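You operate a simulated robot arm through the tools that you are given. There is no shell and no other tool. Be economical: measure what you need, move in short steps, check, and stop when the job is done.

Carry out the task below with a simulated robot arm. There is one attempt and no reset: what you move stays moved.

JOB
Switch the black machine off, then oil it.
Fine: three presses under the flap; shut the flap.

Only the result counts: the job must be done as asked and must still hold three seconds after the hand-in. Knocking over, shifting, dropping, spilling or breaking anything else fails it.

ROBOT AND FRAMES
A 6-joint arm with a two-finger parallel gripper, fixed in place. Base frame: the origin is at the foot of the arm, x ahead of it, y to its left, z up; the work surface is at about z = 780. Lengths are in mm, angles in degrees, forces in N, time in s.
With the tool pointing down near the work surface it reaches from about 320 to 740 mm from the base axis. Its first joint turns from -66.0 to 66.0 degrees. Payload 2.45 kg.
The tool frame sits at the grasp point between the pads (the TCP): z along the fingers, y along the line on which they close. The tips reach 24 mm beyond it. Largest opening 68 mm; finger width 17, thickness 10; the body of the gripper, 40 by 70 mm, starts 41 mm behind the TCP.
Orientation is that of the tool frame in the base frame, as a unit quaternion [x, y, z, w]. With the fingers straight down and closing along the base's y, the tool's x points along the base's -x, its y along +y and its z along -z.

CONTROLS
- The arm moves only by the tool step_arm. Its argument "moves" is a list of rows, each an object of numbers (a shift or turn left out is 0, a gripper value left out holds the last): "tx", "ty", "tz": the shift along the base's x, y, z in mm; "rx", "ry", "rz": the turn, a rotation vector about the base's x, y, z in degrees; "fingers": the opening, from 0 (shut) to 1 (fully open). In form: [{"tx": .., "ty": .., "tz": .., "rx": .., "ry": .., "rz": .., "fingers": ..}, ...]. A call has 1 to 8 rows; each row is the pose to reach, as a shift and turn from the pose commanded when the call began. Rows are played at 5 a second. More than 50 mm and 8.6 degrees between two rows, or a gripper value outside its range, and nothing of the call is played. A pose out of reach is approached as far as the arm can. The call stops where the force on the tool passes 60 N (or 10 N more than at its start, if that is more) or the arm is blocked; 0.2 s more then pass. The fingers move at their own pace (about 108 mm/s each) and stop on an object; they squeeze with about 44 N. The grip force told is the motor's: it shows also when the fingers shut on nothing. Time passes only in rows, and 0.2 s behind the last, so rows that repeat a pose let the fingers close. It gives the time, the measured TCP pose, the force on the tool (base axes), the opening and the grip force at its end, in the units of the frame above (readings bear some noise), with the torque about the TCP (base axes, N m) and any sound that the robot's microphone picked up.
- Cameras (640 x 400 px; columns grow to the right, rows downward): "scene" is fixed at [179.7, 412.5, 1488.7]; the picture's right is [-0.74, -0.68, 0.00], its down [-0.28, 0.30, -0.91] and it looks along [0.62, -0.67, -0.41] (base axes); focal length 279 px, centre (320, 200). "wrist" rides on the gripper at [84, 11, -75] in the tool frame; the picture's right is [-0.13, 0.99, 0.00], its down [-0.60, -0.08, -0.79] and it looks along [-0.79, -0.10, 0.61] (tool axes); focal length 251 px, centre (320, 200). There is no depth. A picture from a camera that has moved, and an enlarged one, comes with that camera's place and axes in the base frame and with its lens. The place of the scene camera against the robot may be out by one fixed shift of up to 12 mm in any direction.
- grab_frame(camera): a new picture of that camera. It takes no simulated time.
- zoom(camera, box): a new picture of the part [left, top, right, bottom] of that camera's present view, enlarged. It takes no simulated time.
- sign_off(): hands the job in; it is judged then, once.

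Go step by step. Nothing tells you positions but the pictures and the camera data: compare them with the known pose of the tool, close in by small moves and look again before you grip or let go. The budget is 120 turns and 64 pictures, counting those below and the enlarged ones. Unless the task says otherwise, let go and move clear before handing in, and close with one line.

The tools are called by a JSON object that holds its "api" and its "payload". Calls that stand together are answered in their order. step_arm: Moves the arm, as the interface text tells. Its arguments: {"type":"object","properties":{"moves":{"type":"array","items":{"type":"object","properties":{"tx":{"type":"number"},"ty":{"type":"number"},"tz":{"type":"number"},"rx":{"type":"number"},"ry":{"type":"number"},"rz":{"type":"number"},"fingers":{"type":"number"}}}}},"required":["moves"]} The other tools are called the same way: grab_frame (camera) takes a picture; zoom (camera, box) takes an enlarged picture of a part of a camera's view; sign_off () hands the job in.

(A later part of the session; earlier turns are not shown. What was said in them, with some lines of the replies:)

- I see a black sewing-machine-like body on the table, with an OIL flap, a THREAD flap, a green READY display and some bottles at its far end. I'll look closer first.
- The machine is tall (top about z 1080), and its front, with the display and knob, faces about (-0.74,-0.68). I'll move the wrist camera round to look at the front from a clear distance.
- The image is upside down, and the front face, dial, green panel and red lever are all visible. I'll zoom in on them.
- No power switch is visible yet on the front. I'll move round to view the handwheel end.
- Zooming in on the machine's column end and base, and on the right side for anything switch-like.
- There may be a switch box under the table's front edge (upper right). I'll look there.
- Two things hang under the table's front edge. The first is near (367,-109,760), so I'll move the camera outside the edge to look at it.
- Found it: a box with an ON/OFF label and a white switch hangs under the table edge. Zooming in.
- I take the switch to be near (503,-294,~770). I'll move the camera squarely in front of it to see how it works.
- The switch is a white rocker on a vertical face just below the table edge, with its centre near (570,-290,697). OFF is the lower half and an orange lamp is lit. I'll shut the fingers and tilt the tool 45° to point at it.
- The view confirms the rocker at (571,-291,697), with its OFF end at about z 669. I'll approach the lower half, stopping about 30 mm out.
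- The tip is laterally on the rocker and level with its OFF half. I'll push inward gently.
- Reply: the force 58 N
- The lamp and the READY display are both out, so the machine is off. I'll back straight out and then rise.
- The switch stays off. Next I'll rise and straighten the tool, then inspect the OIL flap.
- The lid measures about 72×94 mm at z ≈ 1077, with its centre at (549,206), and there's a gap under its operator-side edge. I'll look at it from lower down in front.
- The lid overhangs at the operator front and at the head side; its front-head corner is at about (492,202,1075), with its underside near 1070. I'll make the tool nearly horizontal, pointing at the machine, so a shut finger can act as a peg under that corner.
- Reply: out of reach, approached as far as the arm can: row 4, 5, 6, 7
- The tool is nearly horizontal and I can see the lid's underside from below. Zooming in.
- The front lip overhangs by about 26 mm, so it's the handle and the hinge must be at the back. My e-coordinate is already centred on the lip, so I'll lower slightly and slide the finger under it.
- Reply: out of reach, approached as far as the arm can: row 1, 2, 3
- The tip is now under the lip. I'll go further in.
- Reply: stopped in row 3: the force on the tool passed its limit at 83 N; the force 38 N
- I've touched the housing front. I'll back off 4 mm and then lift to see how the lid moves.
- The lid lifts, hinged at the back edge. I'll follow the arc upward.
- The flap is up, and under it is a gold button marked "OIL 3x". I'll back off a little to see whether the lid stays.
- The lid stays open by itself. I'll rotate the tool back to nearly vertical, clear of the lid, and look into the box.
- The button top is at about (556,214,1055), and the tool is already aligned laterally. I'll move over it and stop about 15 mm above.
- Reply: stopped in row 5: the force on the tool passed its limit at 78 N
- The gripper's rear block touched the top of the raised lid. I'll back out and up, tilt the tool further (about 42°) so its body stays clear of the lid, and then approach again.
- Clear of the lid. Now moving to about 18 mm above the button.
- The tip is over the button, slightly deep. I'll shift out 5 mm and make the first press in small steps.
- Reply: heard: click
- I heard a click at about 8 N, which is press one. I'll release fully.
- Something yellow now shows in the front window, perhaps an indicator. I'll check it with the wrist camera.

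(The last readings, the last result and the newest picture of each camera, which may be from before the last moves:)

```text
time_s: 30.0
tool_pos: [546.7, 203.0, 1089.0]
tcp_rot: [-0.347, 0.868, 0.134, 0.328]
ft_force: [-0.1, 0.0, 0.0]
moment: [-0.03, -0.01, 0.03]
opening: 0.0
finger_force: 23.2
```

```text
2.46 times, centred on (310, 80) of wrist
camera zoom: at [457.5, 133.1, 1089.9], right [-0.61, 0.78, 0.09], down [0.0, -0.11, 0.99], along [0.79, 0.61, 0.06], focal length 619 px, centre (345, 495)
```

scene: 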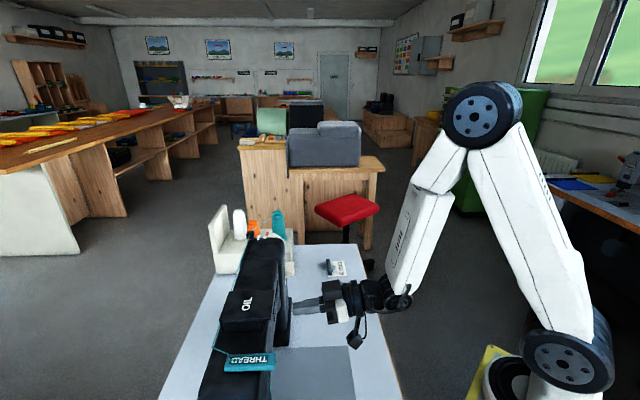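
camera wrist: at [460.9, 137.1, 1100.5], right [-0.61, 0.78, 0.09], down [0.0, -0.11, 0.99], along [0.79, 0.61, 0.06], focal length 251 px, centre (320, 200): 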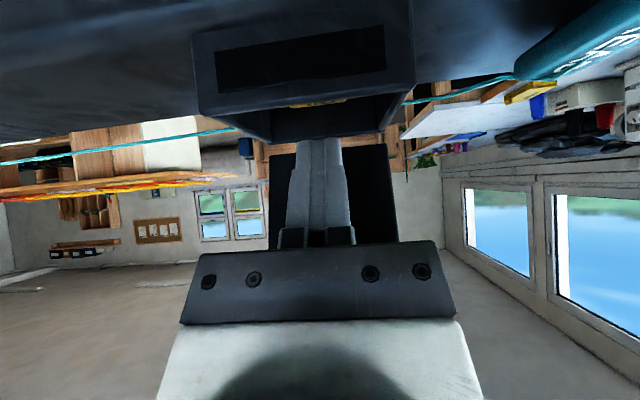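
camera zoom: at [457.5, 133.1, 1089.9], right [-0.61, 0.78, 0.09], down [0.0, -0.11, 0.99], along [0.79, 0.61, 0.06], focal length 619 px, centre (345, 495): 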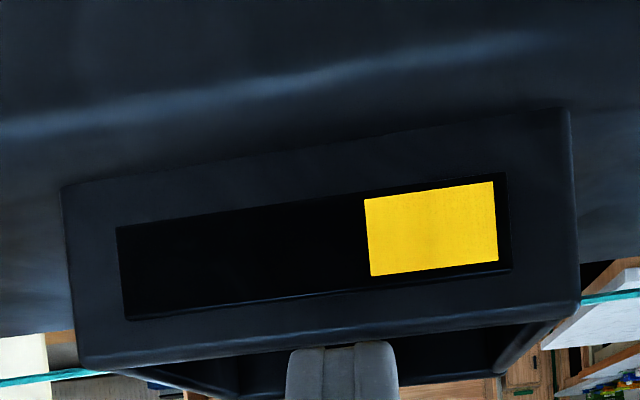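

The window counts presses and shows one of three. Now the second press and release.

{"api": "step_arm", "payload": {"moves": [{"tz": -6}, {"tz": -9}, {"tz": -11}, {"tz": -13}, {"tz": -14}]}}

{"api": "step_arm", "payload": {"moves": [{"tz": 6}, {"tz": 14}, {"tz": 14}]}}

{"api": "zoom", "payload": {"camera": "wrist", "box": [180, 10, 440, 150]}}

```text
time_s: 31.2
tool_pos: [545.7, 201.9, 1075.7]
tcp_rot: [-0.347, 0.868, 0.133, 0.329]
ft_force: [-2.2, 1.2, 8.7]
moment: [0.09, 0.02, 0.03]
opening: 0.0
finger_force: 22.9
heard: click
```

```text
time_s: 32.0
tool_pos: [546.8, 203.1, 1089.5]
tcp_rot: [-0.347, 0.868, 0.134, 0.328]
ft_force: [0.8, 0.1, 0.0]
moment: [0.01, -0.02, 0.0]
opening: 0.0
finger_force: 24.0
```

```text
2.46 times, centred on (310, 80) of wrist
camera zoom: at [457.1, 133.1, 1089.8], right [-0.61, 0.78, 0.09], down [0.0, -0.11, 0.99], along [0.79, 0.61, 0.06], focal length 619 px, centre (345, 495)
```

zoom: 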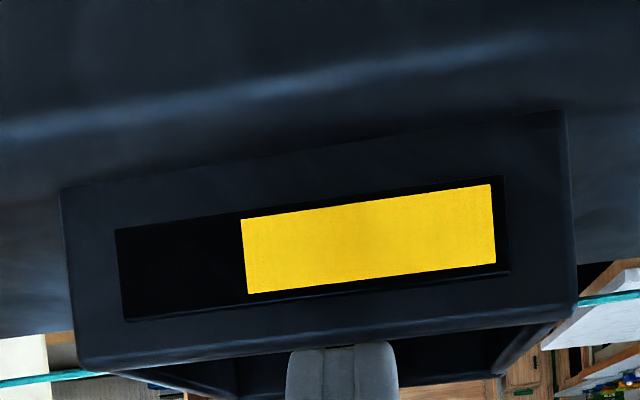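

Two of three are shown. Now the third press and release.

{"api": "step_arm", "payload": {"moves": [{"tz": -6}, {"tz": -9}, {"tz": -11}, {"tz": -13}, {"tz": -14}]}}

{"api": "step_arm", "payload": {"moves": [{"tz": 6}, {"tz": 14}, {"tz": 14}]}}

{"api": "zoom", "payload": {"camera": "wrist", "box": [180, 10, 440, 150]}}

```text
time_s: 33.2
tool_pos: [545.8, 202.7, 1076.8]
tcp_rot: [-0.348, 0.867, 0.135, 0.33]
ft_force: [-5.3, -2.1, 10.3]
moment: [0.05, 0.02, 0.05]
opening: 0.1
finger_force: 24.1
heard: click
```

```text
time_s: 34.0
tool_pos: [546.0, 201.0, 1089.0]
tcp_rot: [-0.347, 0.869, 0.134, 0.328]
ft_force: [0.1, -0.2, -0.9]
moment: [0.01, 0.0, -0.02]
opening: 0.2
finger_force: 23.4
```

```text
2.46 times, centred on (310, 80) of wrist
camera zoom: at [457.5, 132.1, 1090.5], right [-0.61, 0.78, 0.09], down [0.0, -0.11, 0.99], along [0.79, 0.61, 0.06], focal length 619 px, centre (345, 495)
```

zoom: 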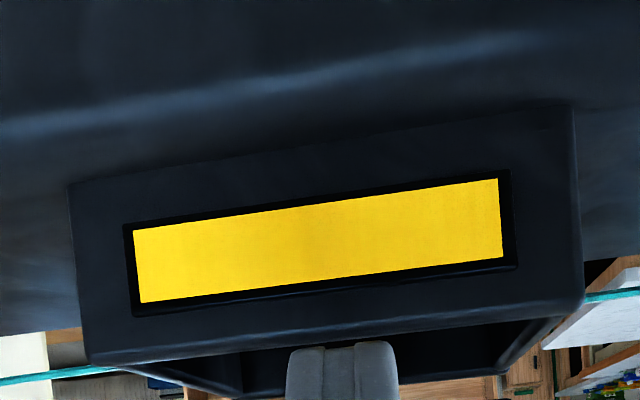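

All three are counted. I'll withdraw back along the tool axis, straighten up and look at the lid before closing it.

{"api": "step_arm", "payload": {"moves": [{"tx": -10, "ty": -10, "tz": 12}, {"tx": -32, "ty": -32, "tz": 40}, {"tx": -55, "ty": -55, "tz": 70, "rx": -5, "ry": 5}, {"tx": -65, "ty": -65, "tz": 100, "rx": -10, "ry": 10}, {"tx": -65, "ty": -65, "tz": 130, "rx": -15, "ry": 15}, {"tx": -65, "ty": -65, "tz": 160, "rx": -20.5, "ry": 20.5}, {"tx": -65, "ty": -65, "tz": 190, "rx": -25.5, "ry": 25.5}, {"tx": -65, "ty": -65, "tz": 210, "rx": -29.3, "ry": 29.3}]}}

{"api": "grab_frame", "payload": {"camera": "wrist"}}

{"api": "zoom", "payload": {"camera": "scene", "box": [175, 230, 335, 345]}}

```text
time_s: 35.8
tool_pos: [481.5, 136.3, 1299.3]
tcp_rot: [-0.373, 0.928, -0.005, 0.002]
ft_force: [-0.1, 0.3, -0.4]
moment: [-0.01, 0.0, -0.01]
opening: 0.0
finger_force: 23.4
```

```text
18 pictures are left
camera wrist: at [413.1, 87.0, 1375.7], right [-0.59, 0.81, -0.01], down [0.48, 0.37, 0.79], along [0.64, 0.46, -0.61], focal length 251 px, centre (320, 200)
```

wrist: 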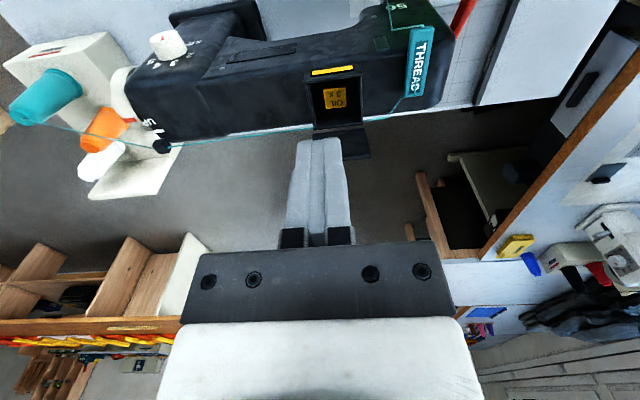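

```text
3.48 times, centred on (255, 288) of scene
camera zoom: at [179.7, 412.5, 1488.6], right [-0.74, -0.68, 0.0], down [-0.28, 0.3, -0.91], along [0.62, -0.67, -0.41], focal length 970 px, centre (546, -104)
```

zoom: 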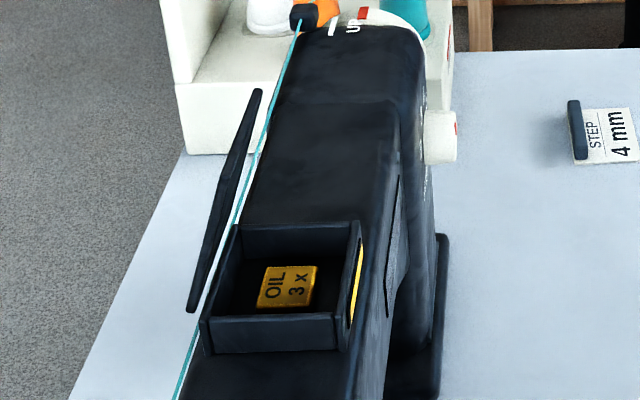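

The lid stands at roughly 70°, leaning towards the operator, with its top near n≈553, z≈1158. I'll go over it and lower the finger behind its upper part.

{"api": "step_arm", "payload": {"moves": [{"tx": 30, "ty": 30, "tz": -20}, {"tx": 60, "ty": 60, "tz": -40}, {"tx": 90, "ty": 90, "tz": -60}, {"tx": 117, "ty": 120, "tz": -75}, {"tx": 117, "ty": 120, "tz": -95}]}}

{"api": "zoom", "payload": {"camera": "scene", "box": [175, 220, 335, 345]}}

```text
time_s: 37.0
tool_pos: [597.3, 256.7, 1204.6]
tcp_rot: [-0.372, 0.928, -0.005, 0.004]
ft_force: [0.8, 0.3, 0.3]
moment: [0.05, -0.01, 0.01]
opening: 0.1
finger_force: 23.5
```

```text
3.20 times, centred on (255, 282) of scene
camera zoom: at [179.7, 412.5, 1488.7], right [-0.74, -0.68, 0.0], down [-0.28, 0.3, -0.91], along [0.62, -0.67, -0.41], focal length 892 px, centre (528, -64)
```

zoom: 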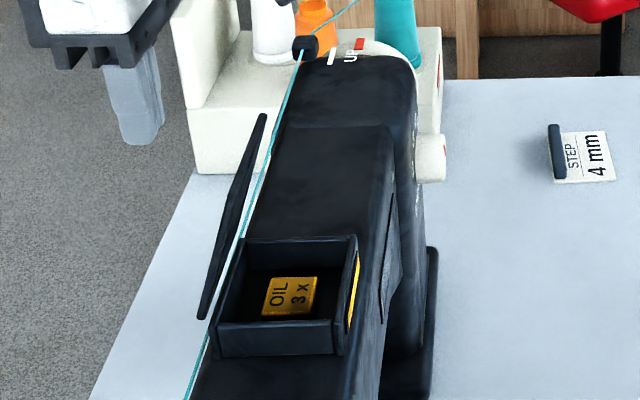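

The finger is well behind the lid. I'll descend to tip height 1140 and sweep it towards the operator.

{"api": "step_arm", "payload": {"moves": [{"tz": -20}, {"tz": -40}, {"tx": -12, "ty": -12, "tz": -40}, {"tx": -24, "ty": -24, "tz": -40}, {"tx": -32, "ty": -32, "tz": -40}, {"tx": -40, "ty": -40, "tz": -42}]}}

{"api": "zoom", "payload": {"camera": "scene", "box": [175, 220, 335, 345]}}

```text
time_s: 38.4
tool_pos: [558.3, 216.9, 1162.8]
tcp_rot: [-0.373, 0.928, -0.005, 0.003]
ft_force: [0.4, 0.4, -0.4]
moment: [-0.01, 0.07, -0.01]
opening: 0.0
finger_force: 24.1
```

```text
3.20 times, centred on (255, 282) of scene
camera zoom: at [179.7, 412.5, 1488.7], right [-0.74, -0.68, 0.0], down [-0.28, 0.3, -0.91], along [0.62, -0.67, -0.41], focal length 892 px, centre (528, -64)
```

zoom: 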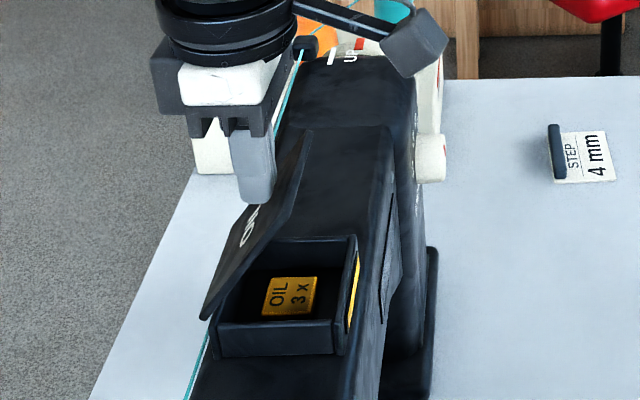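

The lid is closing. I'll continue along the arc and then press down gently.

{"api": "step_arm", "payload": {"moves": [{"tx": -7, "ty": -7, "tz": -4}, {"tx": -13, "ty": -13, "tz": -10}, {"tx": -16, "ty": -16, "tz": -24}, {"tx": -18, "ty": -18, "tz": -39}, {"tx": -20, "ty": -20, "tz": -50}, {"tx": -20, "ty": -20, "tz": -56}, {"tx": -20, "ty": -20, "tz": -60}, {"tx": -20, "ty": -20, "tz": -63}]}}

{"api": "zoom", "payload": {"camera": "scene", "box": [175, 220, 335, 345]}}

```text
time_s: 40.2
tool_pos: [537.3, 197.5, 1104.1]
tcp_rot: [-0.373, 0.928, -0.005, 0.006]
ft_force: [-14.5, -8.0, 38.6]
moment: [0.04, 0.15, 0.03]
opening: 0.0
finger_force: 23.5
```

```text
3.20 times, centred on (255, 282) of scene
camera zoom: at [178.5, 412.0, 1489.0], right [-0.74, -0.68, 0.0], down [-0.28, 0.3, -0.91], along [0.62, -0.67, -0.41], focal length 892 px, centre (528, -64)
```

zoom: 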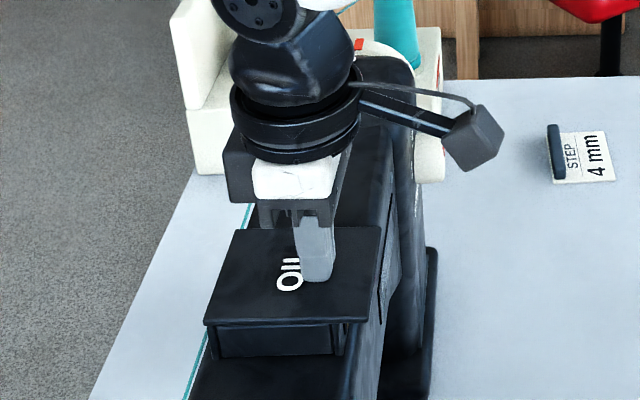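

The lid is down and resists at about 39 N, so it's shut. I'll lift straight up and move clear, then check the lid, the thread and the power switch.

{"api": "step_arm", "payload": {"moves": [{"tz": 20}, {"tz": 60}, {"tz": 105}, {"tz": 150, "tx": -10, "ty": -20}, {"tz": 165, "tx": -30, "ty": -60}, {"tz": 165, "tx": -45, "ty": -100}, {"tz": 165, "tx": -60, "ty": -145}, {"tz": 165, "tx": -75, "ty": -190}]}}

{"api": "zoom", "payload": {"camera": "scene", "box": [175, 200, 375, 345]}}

{"api": "grab_frame", "payload": {"camera": "wrist"}}

```text
refused: row 4 steps farther than a row can; nothing moved
```

```text
2.76 times, centred on (275, 272) of scene
camera zoom: at [178.5, 412.0, 1489.0], right [-0.74, -0.68, 0.0], down [-0.28, 0.3, -0.91], along [0.62, -0.67, -0.41], focal length 769 px, centre (444, 0)
```

zoom: 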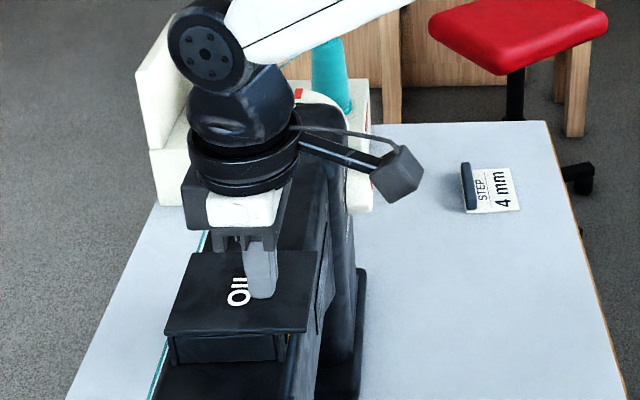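

```text
12 pictures are left
camera wrist: at [468.1, 147.5, 1178.1], right [-0.59, 0.8, -0.01], down [0.48, 0.37, 0.8], along [0.65, 0.47, -0.6], focal length 251 px, centre (320, 200)
```

wrist: 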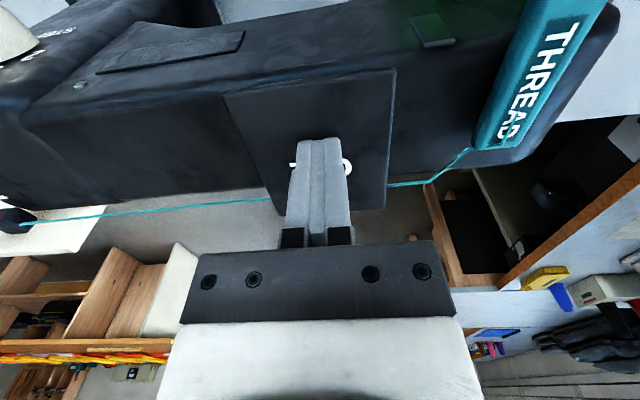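

That move was refused because one row stepped too far. I'll lift in smaller rows.

{"api": "step_arm", "payload": {"moves": [{"tz": 20}, {"tz": 60}, {"tz": 100}, {"tz": 130, "tx": -10, "ty": -20}, {"tz": 150, "tx": -25, "ty": -55}, {"tz": 150, "tx": -40, "ty": -95}, {"tz": 150, "tx": -55, "ty": -138}, {"tz": 150, "tx": -70, "ty": -180}]}}

{"api": "zoom", "payload": {"camera": "scene", "box": [175, 200, 375, 345]}}

{"api": "grab_frame", "payload": {"camera": "wrist"}}

```text
time_s: 42.0
tool_pos: [468.9, 17.8, 1248.7]
tcp_rot: [-0.374, 0.927, -0.004, 0.003]
ft_force: [0.6, 0.2, 0.1]
moment: [0.0, 0.01, -0.02]
opening: 0.0
finger_force: 23.8
```

```text
2.76 times, centred on (275, 272) of scene
camera zoom: at [179.7, 412.5, 1488.7], right [-0.74, -0.68, 0.0], down [-0.28, 0.3, -0.91], along [0.62, -0.67, -0.41], focal length 769 px, centre (444, 0)
```

zoom: 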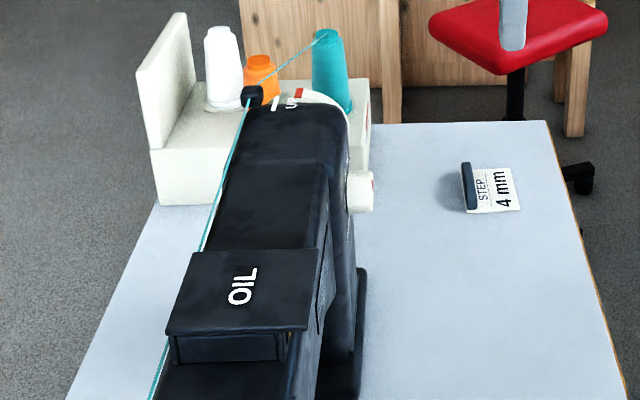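

```text
10 pictures are left
camera wrist: at [400.1, -32.2, 1323.3], right [-0.59, 0.8, -0.01], down [0.48, 0.37, 0.79], along [0.64, 0.47, -0.61], focal length 251 px, centre (320, 200)
```

wrist: 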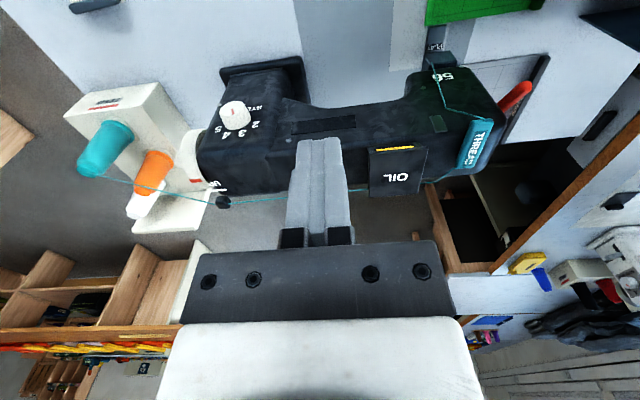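

The flap is shut flat, the counter is full, the display is dark and everything else is where it was. Handing in.

{"api": "sign_off", "payload": {}}

```text
The job is handed in.
```

The black machine is switched off, oiled with three presses under the flap (counter full), and the flap is shut; the job is handed in.
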